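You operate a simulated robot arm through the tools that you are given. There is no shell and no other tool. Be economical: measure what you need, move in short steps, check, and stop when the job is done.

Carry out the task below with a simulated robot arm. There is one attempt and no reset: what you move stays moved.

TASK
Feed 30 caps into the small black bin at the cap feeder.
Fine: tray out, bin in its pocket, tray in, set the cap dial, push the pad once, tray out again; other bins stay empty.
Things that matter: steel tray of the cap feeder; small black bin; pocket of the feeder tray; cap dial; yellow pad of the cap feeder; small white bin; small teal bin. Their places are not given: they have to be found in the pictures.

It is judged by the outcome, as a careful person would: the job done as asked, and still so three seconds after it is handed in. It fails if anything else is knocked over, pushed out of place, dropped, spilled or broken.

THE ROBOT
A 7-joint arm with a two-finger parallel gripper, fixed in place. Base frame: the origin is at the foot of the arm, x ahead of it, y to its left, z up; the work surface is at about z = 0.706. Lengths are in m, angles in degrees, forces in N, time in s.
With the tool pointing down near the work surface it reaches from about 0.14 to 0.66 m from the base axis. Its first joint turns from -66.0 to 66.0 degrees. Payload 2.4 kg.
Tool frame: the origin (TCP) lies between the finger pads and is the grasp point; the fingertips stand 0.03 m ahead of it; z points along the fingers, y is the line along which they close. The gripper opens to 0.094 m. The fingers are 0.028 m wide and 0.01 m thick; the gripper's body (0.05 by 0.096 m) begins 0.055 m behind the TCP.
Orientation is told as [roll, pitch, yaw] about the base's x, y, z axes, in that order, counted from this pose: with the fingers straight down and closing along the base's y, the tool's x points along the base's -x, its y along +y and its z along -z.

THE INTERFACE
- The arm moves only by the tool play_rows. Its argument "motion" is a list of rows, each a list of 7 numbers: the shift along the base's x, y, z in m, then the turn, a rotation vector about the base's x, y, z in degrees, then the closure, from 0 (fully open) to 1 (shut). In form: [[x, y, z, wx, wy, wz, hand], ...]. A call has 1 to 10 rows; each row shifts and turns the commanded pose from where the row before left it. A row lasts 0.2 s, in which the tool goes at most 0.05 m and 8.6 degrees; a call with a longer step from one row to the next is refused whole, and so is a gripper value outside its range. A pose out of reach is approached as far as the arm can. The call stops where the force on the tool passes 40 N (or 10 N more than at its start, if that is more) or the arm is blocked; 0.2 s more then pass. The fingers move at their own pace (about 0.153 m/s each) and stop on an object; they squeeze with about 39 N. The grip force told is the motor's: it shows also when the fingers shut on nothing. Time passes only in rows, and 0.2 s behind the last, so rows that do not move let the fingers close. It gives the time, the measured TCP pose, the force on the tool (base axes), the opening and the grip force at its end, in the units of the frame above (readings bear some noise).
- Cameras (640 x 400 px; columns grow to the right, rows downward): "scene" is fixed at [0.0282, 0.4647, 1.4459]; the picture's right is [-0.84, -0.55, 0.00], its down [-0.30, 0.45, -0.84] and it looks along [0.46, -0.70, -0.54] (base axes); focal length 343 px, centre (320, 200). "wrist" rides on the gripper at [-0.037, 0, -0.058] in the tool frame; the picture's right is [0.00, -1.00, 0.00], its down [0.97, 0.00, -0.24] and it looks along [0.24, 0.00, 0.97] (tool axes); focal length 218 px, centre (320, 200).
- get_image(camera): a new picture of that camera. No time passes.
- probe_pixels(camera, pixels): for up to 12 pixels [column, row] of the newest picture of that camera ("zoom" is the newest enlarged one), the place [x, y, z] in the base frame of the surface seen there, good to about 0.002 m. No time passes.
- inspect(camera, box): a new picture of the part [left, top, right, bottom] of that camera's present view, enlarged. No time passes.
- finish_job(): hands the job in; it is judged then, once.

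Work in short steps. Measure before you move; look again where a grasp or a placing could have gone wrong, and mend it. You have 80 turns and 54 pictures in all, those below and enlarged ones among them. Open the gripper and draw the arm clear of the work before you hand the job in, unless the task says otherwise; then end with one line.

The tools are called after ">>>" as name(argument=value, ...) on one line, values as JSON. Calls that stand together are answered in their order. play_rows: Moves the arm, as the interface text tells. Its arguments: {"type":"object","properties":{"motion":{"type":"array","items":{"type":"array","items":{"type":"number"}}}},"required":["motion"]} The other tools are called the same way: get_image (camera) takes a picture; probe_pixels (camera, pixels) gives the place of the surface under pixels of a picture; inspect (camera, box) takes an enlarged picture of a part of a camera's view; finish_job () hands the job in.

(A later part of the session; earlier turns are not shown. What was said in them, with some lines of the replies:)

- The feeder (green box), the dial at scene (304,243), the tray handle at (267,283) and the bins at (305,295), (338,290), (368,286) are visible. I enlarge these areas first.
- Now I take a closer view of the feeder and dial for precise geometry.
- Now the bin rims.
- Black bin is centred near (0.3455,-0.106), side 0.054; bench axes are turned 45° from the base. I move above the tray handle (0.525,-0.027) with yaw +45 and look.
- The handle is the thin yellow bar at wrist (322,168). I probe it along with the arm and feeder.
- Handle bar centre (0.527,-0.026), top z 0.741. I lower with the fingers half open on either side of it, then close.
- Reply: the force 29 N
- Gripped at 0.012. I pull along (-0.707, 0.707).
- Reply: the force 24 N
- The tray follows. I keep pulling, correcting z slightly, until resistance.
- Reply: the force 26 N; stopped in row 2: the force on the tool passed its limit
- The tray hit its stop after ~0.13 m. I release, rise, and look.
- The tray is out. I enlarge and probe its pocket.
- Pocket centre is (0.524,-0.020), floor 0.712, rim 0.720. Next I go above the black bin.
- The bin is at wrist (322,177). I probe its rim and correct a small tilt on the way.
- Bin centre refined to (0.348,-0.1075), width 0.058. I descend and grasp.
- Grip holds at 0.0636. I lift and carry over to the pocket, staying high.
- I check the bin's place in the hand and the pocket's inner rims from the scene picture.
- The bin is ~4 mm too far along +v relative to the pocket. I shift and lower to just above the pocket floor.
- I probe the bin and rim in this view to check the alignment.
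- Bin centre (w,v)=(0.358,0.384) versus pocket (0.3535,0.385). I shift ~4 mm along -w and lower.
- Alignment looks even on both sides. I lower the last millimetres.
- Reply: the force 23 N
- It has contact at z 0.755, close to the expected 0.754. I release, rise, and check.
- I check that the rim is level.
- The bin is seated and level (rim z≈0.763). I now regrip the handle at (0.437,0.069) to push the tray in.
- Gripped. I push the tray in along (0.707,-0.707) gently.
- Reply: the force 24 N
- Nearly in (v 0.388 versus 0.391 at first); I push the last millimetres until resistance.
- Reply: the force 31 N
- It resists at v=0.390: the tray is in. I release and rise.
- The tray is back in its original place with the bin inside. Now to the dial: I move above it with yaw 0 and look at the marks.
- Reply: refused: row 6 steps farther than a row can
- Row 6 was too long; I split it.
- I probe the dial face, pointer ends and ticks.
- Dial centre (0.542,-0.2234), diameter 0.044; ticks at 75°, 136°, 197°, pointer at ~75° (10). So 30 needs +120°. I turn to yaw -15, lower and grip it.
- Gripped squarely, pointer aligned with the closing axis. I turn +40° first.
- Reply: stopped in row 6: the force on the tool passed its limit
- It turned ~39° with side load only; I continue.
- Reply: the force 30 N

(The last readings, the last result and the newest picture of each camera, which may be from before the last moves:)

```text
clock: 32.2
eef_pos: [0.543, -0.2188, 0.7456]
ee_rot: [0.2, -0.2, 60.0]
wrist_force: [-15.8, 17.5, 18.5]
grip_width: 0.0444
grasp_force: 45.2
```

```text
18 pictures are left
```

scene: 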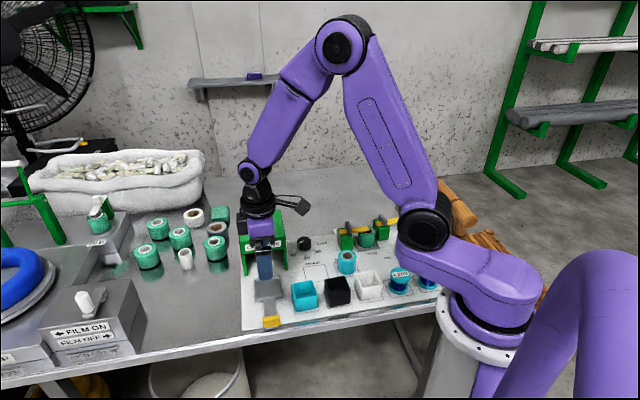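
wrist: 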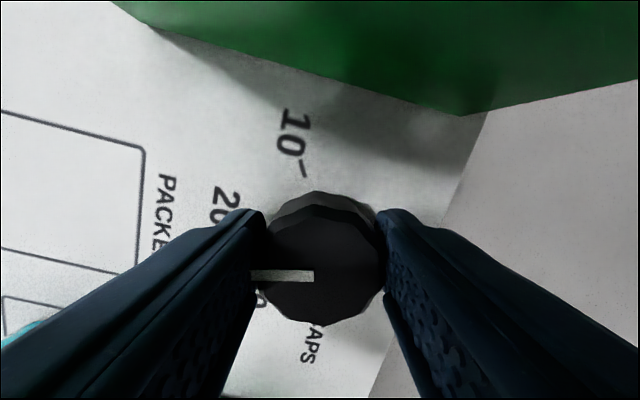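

The pointer follows (now 150°). I turn on 45° to yaw ~105.5, relieving the side load slightly.

>>> play_rows(motion=[[-0.0008, 0.0006, 0.001, 0, 0, 6.5, 0.8], [0, 0, 0, 0, 0, 6.5, 0.8], [0, 0, 0, 0, 0, 6.5, 0.8], [0, 0, 0, 0, 0, 6.5, 0.8], [0, 0, 0, 0, 0, 6.5, 0.8], [0, 0, 0, 0, 0, 6.5, 0.8], [0, 0, 0, 0, 0, 6.5, 0.8], [0, 0, 0, 0, 0, 0, 0.8]])

```text
clock: 34.0
eef_pos: [0.5414, -0.2184, 0.7449]
ee_rot: [0.5, -0.4, 105.4]
wrist_force: [-25.2, 16.4, 20.6]
grip_width: 0.0449
grasp_force: 44.7
```

Yaw is 105.4, pointer ~195°. I release, rise and look.

>>> play_rows(motion=[[0, 0, 0, 0, 0, 0, 0.2], [0, 0, 0, 0, 0, 0, 0.2], [0, 0, 0.02, 0, 0, 0, 0.2], [0, 0, 0.04, 0, 0, 0, 0.2], [0, 0, 0.045, 0, 0, 0, 0.2], [0, 0, 0.045, 0, 0, 0, 0.2], [0, 0, 0.03, 0, 0, 0, 0.2], [0, 0, 0, 0, 0, 0, 0.2]])

>>> inspect(camera="wrist", box=[240, 110, 400, 230])

```text
clock: 35.8
eef_pos: [0.5439, -0.2213, 0.9283]
ee_rot: [0.0, -0.2, 105.3]
wrist_force: [0.2, -0.5, -0.4]
grip_width: 0.0753
grasp_force: 0.0
```

```text
3.33 times, centred on (320, 170) of wrist
```

zoom: 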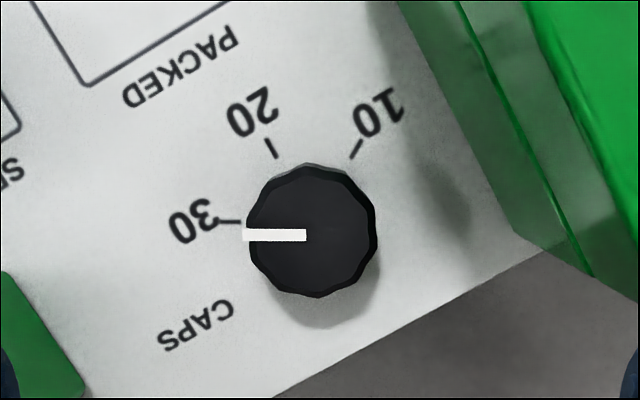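

>>> probe_pixels(camera="zoom", pixels=[[248, 235], [302, 235], [222, 220], [238, 222], [266, 141], [275, 157], [361, 140], [352, 156], [310, 176], [315, 290], [255, 225], [370, 228]])

```text
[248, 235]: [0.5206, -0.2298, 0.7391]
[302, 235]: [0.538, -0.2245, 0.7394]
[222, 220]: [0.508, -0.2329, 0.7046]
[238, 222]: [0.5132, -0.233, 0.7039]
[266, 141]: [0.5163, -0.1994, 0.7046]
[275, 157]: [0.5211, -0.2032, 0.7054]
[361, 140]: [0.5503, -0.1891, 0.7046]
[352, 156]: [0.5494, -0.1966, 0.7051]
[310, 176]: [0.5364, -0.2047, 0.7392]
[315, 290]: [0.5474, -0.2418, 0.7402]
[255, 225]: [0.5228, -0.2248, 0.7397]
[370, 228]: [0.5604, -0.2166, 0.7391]
```

The dial reads 30. Now the pad, centred at (0.611,-0.112), top z 0.874: I go above it with closed fingers, turning back to yaw 45.

>>> play_rows(motion=[[0, 0, 0.032, 0, 0, -7.54, 1], [0.0096, 0.0157, 0, 0, 0, -7.54, 1], [0.0096, 0.0157, 0, 0, 0, -7.54, 1], [0.0096, 0.0157, 0, 0, 0, -7.54, 1], [0.0096, 0.0157, 0, 0, 0, -7.54, 1], [0.0096, 0.0157, 0, 0, 0, -7.54, 1], [0.0096, 0.0157, 0, 0, 0, -7.54, 1], [0.0096, 0.0157, 0, 0, 0, -7.54, 1], [0, 0, 0, 0, 0, 0, 1]])

>>> get_image(camera="wrist")

>>> inspect(camera="scene", box=[225, 170, 345, 290])

```text
clock: 37.8
eef_pos: [0.6102, -0.1109, 0.9567]
ee_rot: [-0.1, -0.1, 44.9]
wrist_force: [-0.4, -1.0, -0.4]
grip_width: 0.0
grasp_force: 33.0
```

```text
16 pictures are left
```

wrist: 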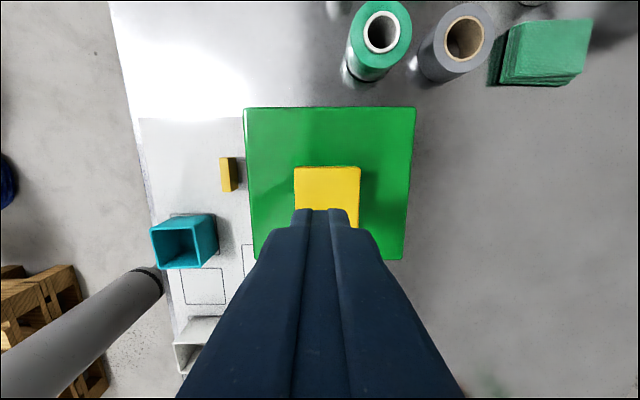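

```text
3.33 times, centred on (285, 230) of scene
```

zoom: 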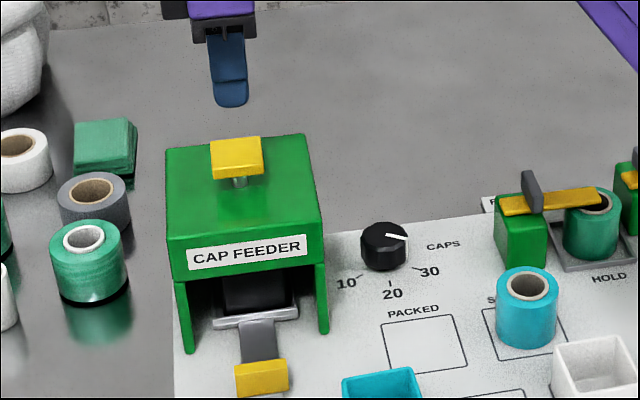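

Pointer is at 30 in both views. I check the pad position under the fingers.

>>> probe_pixels(camera="wrist", pixels=[[296, 169], [359, 169], [327, 168], [327, 190], [296, 205], [357, 205], [300, 225], [357, 225], [260, 150], [400, 240]])

```text
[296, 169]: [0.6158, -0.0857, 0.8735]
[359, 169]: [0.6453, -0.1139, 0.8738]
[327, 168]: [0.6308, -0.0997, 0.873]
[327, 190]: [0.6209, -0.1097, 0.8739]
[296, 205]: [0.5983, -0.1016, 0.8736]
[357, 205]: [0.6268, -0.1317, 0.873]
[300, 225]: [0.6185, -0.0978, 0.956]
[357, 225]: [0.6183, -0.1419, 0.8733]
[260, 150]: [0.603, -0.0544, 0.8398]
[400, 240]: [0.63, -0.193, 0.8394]
```

Pad centre refined to (0.615,-0.1145). I press straight down in small steps.

>>> play_rows(motion=[[0.0047, -0.0036, -0.02, 0, 0, 0, 1], [0, 0, -0.022, 0, 0, 0, 1], [0, 0, -0.005, 0, 0, 0, 1], [0, 0, -0.005, 0, 0, 0, 1], [0, 0, -0.005, 0, 0, 0, 1], [0, 0, -0.004, 0, 0, 0, 1], [0, 0, -0.003, 0, 0, 0, 1]])

>>> inspect(camera="scene", box=[225, 170, 345, 290])

```text
clock: 39.4
eef_pos: [0.616, -0.115, 0.8935]
ee_rot: [0.0, -0.1, 44.9]
wrist_force: [1.5, -0.5, 3.1]
grip_width: 0.0
grasp_force: 33.0
```

```text
3.33 times, centred on (285, 230) of scene
```

zoom: 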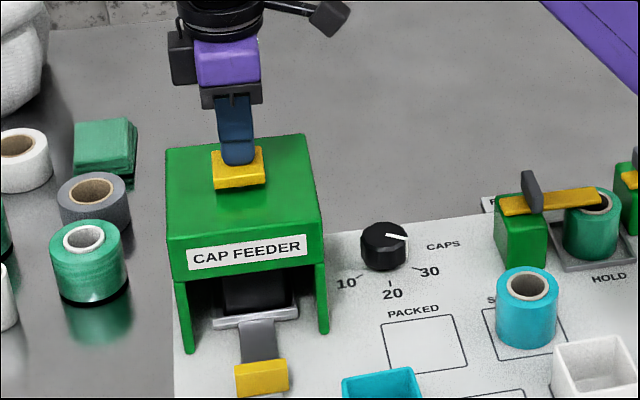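

The pad is going down with light force (3 N). I continue to the bottom in the same push.

>>> play_rows(motion=[[0, 0, -0.003, 0, 0, 0, 1], [0, 0, -0.003, 0, 0, 0, 1], [0, 0, -0.003, 0, 0, 0, 1], [0, 0, -0.002, 0, 0, 0, 1], [0, 0, 0, 0, 0, 0, 1]])

```text
clock: 40.5
eef_pos: [0.6155, -0.1153, 0.8879]
ee_rot: [-0.1, -0.1, 44.8]
wrist_force: [-6.6, 0.9, 15.4]
grip_width: 0.0
grasp_force: 33.2
stopped in row 5: the force on the tool passed its limit (the readings are from after the stop); the commanded pose is now the measured one
```

Bottomed out (force limit at z≈0.886). I lift off and look.

>>> play_rows(motion=[[0, 0, 0, 0, 0, 0, 1], [0, 0, 0.02, 0, 0, 0, 1], [0, 0, 0.04, 0, 0, 0, 1], [0, 0, 0.03, 0, 0, 0, 1], [0, 0, 0, 0, 0, 0, 1], [0, 0, 0, 0, 0, 0, 1]])

>>> inspect(camera="scene", box=[225, 200, 325, 300])

```text
clock: 41.9
eef_pos: [0.6151, -0.1169, 0.9753]
ee_rot: [0.0, -0.1, 44.9]
wrist_force: [0.3, 0.1, 0.1]
grip_width: 0.0
grasp_force: 33.4
```

```text
4.00 times, centred on (275, 250) of scene
```

zoom: 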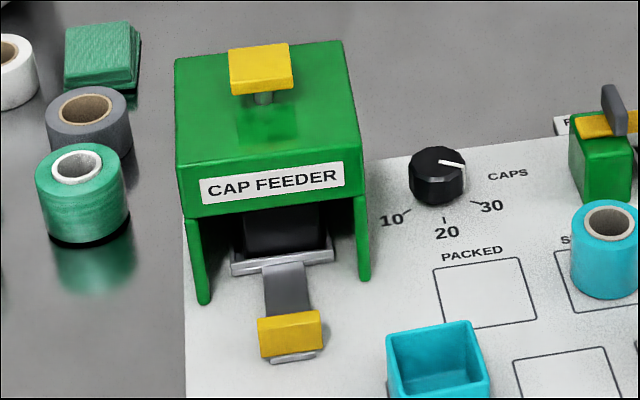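

The pad has sprung back. I return above the handle, descend and grip it again.

>>> play_rows(motion=[[-0.0292, 0.0301, 0, 0, 0, 0, 0.5], [-0.0292, 0.0301, 0, 0, 0, 0, 0.5], [-0.0292, 0.0301, 0, 0, 0, 0, 0.5], [0, 0, -0.045, 0, 0, 0, 0.5], [0, 0, -0.045, 0, 0, 0, 0.5], [0, 0, -0.045, 0, 0, 0, 0.5], [0, 0, -0.045, 0, 0, 0, 0.5], [0, 0, -0.025, 0, 0, 0, 0.5], [0, 0, -0.021, 0, 0, 0, 0.5], [0, 0, 0, 0, 0, 0, 0.5]])

>>> play_rows(motion=[[0, 0, 0, 0, 0, 0, 1], [0, 0, 0, 0, 0, 0, 1], [0, 0, 0, 0, 0, 0, 1]])

```text
clock: 44.1
eef_pos: [0.5307, -0.0264, 0.7525]
ee_rot: [-0.1, 0.0, 44.9]
wrist_force: [0.3, -0.2, 0.6]
grip_width: 0.0469
grasp_force: 0.0
```

```text
clock: 44.9
eef_pos: [0.5286, -0.0227, 0.7512]
ee_rot: [0.2, 0.2, 45.1]
wrist_force: [-18.4, 20.1, 3.6]
grip_width: 0.0116
grasp_force: 44.9
```

Gripped at 0.0116. I pull the tray out, smoothly.

>>> play_rows(motion=[[-0.005, 0.005, 0, 0, 0, 0, 1], [-0.011, 0.011, 0, 0, 0, 0, 1], [-0.0127, 0.0127, 0, 0, 0, 0, 1], [-0.0127, 0.0127, 0, 0, 0, 0, 1], [-0.0127, 0.0127, 0, 0, 0, 0, 1], [-0.0127, 0.0127, -0.001, 0, 0, 0, 1], [-0.0127, 0.0127, 0, 0, 0, 0, 1], [-0.006, 0.006, 0, 0, 0, 0, 1], [-0.004, 0.004, 0, 0, 0, 0, 1], [0, 0, 0, 0, 0, 0, 1]])

```text
clock: 47.1
eef_pos: [0.4381, 0.0657, 0.7495]
ee_rot: [-0.1, -0.2, 45.0]
wrist_force: [3.6, 3.7, 29.0]
grip_width: 0.0117
grasp_force: 44.8
```

>>> play_rows(motion=[[-0.002, 0.002, 0.001, 0, 0, 0, 1], [-0.002, 0.002, 0, 0, 0, 0, 1], [-0.001, 0.001, 0, 0, 0, 0, 1], [0, 0, 0, 0, 0, 0, 1]])

```text
clock: 48.1
eef_pos: [0.4353, 0.0677, 0.7505]
ee_rot: [-0.2, -0.2, 44.7]
wrist_force: [18.5, -10.4, -29.1]
grip_width: 0.0116
grasp_force: 44.5
```

At the stop (pull-back force ~20 N). I release and rise, then look into the bin.

>>> play_rows(motion=[[0, 0, 0, 0, 0, 0, 0.5], [0, 0, 0, 0, 0, 0, 0.5], [0, 0, 0.03, 0, 0, 0, 0.5], [0, 0, 0.045, 0, 0, 0, 0.5], [0, 0, 0.045, 0, 0, 0, 0.3], [0, 0, 0.045, 0, 0, 0, 0], [0, 0, 0.045, 0, 0, 0, 0], [0, 0, 0, 0, 0, 0, 0]])

>>> get_image(camera="wrist")

>>> inspect(camera="scene", box=[220, 200, 400, 330])

```text
clock: 49.9
eef_pos: [0.4326, 0.0689, 0.9604]
ee_rot: [0.0, -0.2, 44.9]
wrist_force: [0.5, -0.6, 0.0]
grip_width: 0.0942
grasp_force: 0.2
```

```text
12 pictures are left
```

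wrist: 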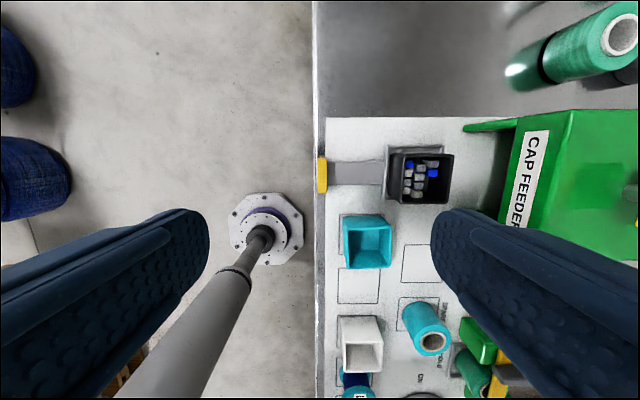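

```text
3.08 times, centred on (310, 265) of scene
```

zoom: 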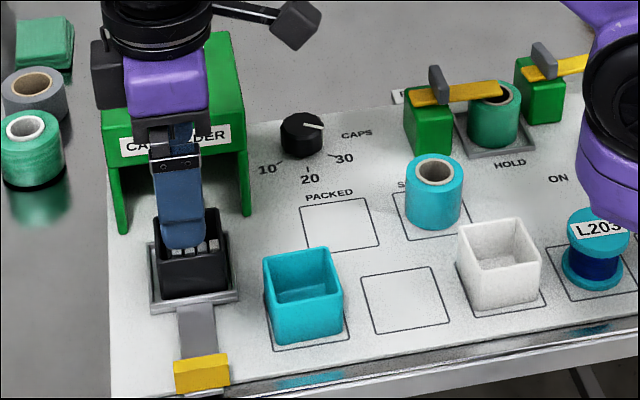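

Caps are in the black bin, the others are empty, and the tray is out. I draw the arm up and clear.

>>> play_rows(motion=[[0, 0, 0.045, 0, 0, 0, 0], [0, 0, 0.045, 0, 0, 0, 0], [-0.02, -0.035, 0.02, 0, 0, 0, 0], [-0.02, -0.035, 0.02, 0, 0, 0, 0], [-0.02, -0.035, 0.02, 0, 0, 0, 0], [-0.02, -0.035, 0.02, 0, 0, 0, 0], [-0.02, -0.035, 0.02, 0, 0, 0, 0], [0, 0, 0, 0, 0, 0, 0]])

>>> inspect(camera="scene", box=[220, 200, 400, 330])

```text
clock: 51.7
eef_pos: [0.3328, -0.1064, 1.1506]
ee_rot: [0.0, -0.1, 44.9]
wrist_force: [0.1, 0.2, -0.1]
grip_width: 0.0941
grasp_force: 0.1
```

```text
3.08 times, centred on (310, 265) of scene
```

zoom: 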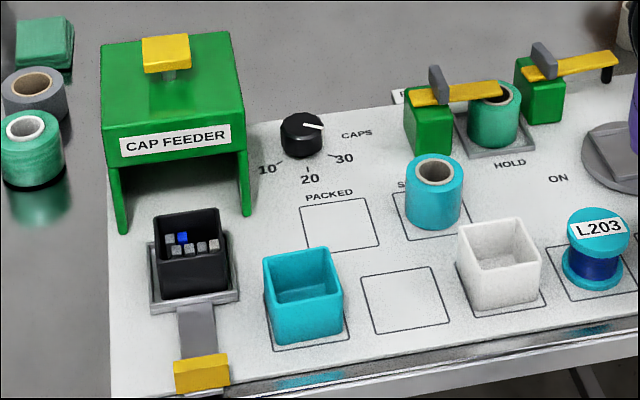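

Everything is in place and the arm is clear, so I hand the job in.

>>> finish_job()

```text
The job is handed in.
```

The black bin has been fed at the cap feeder with the dial at 30 and one push of the pad. It now sits in its pocket with the tray out. I could see caps in the bin but did not count them. The white and teal bins are empty and nothing else was moved.
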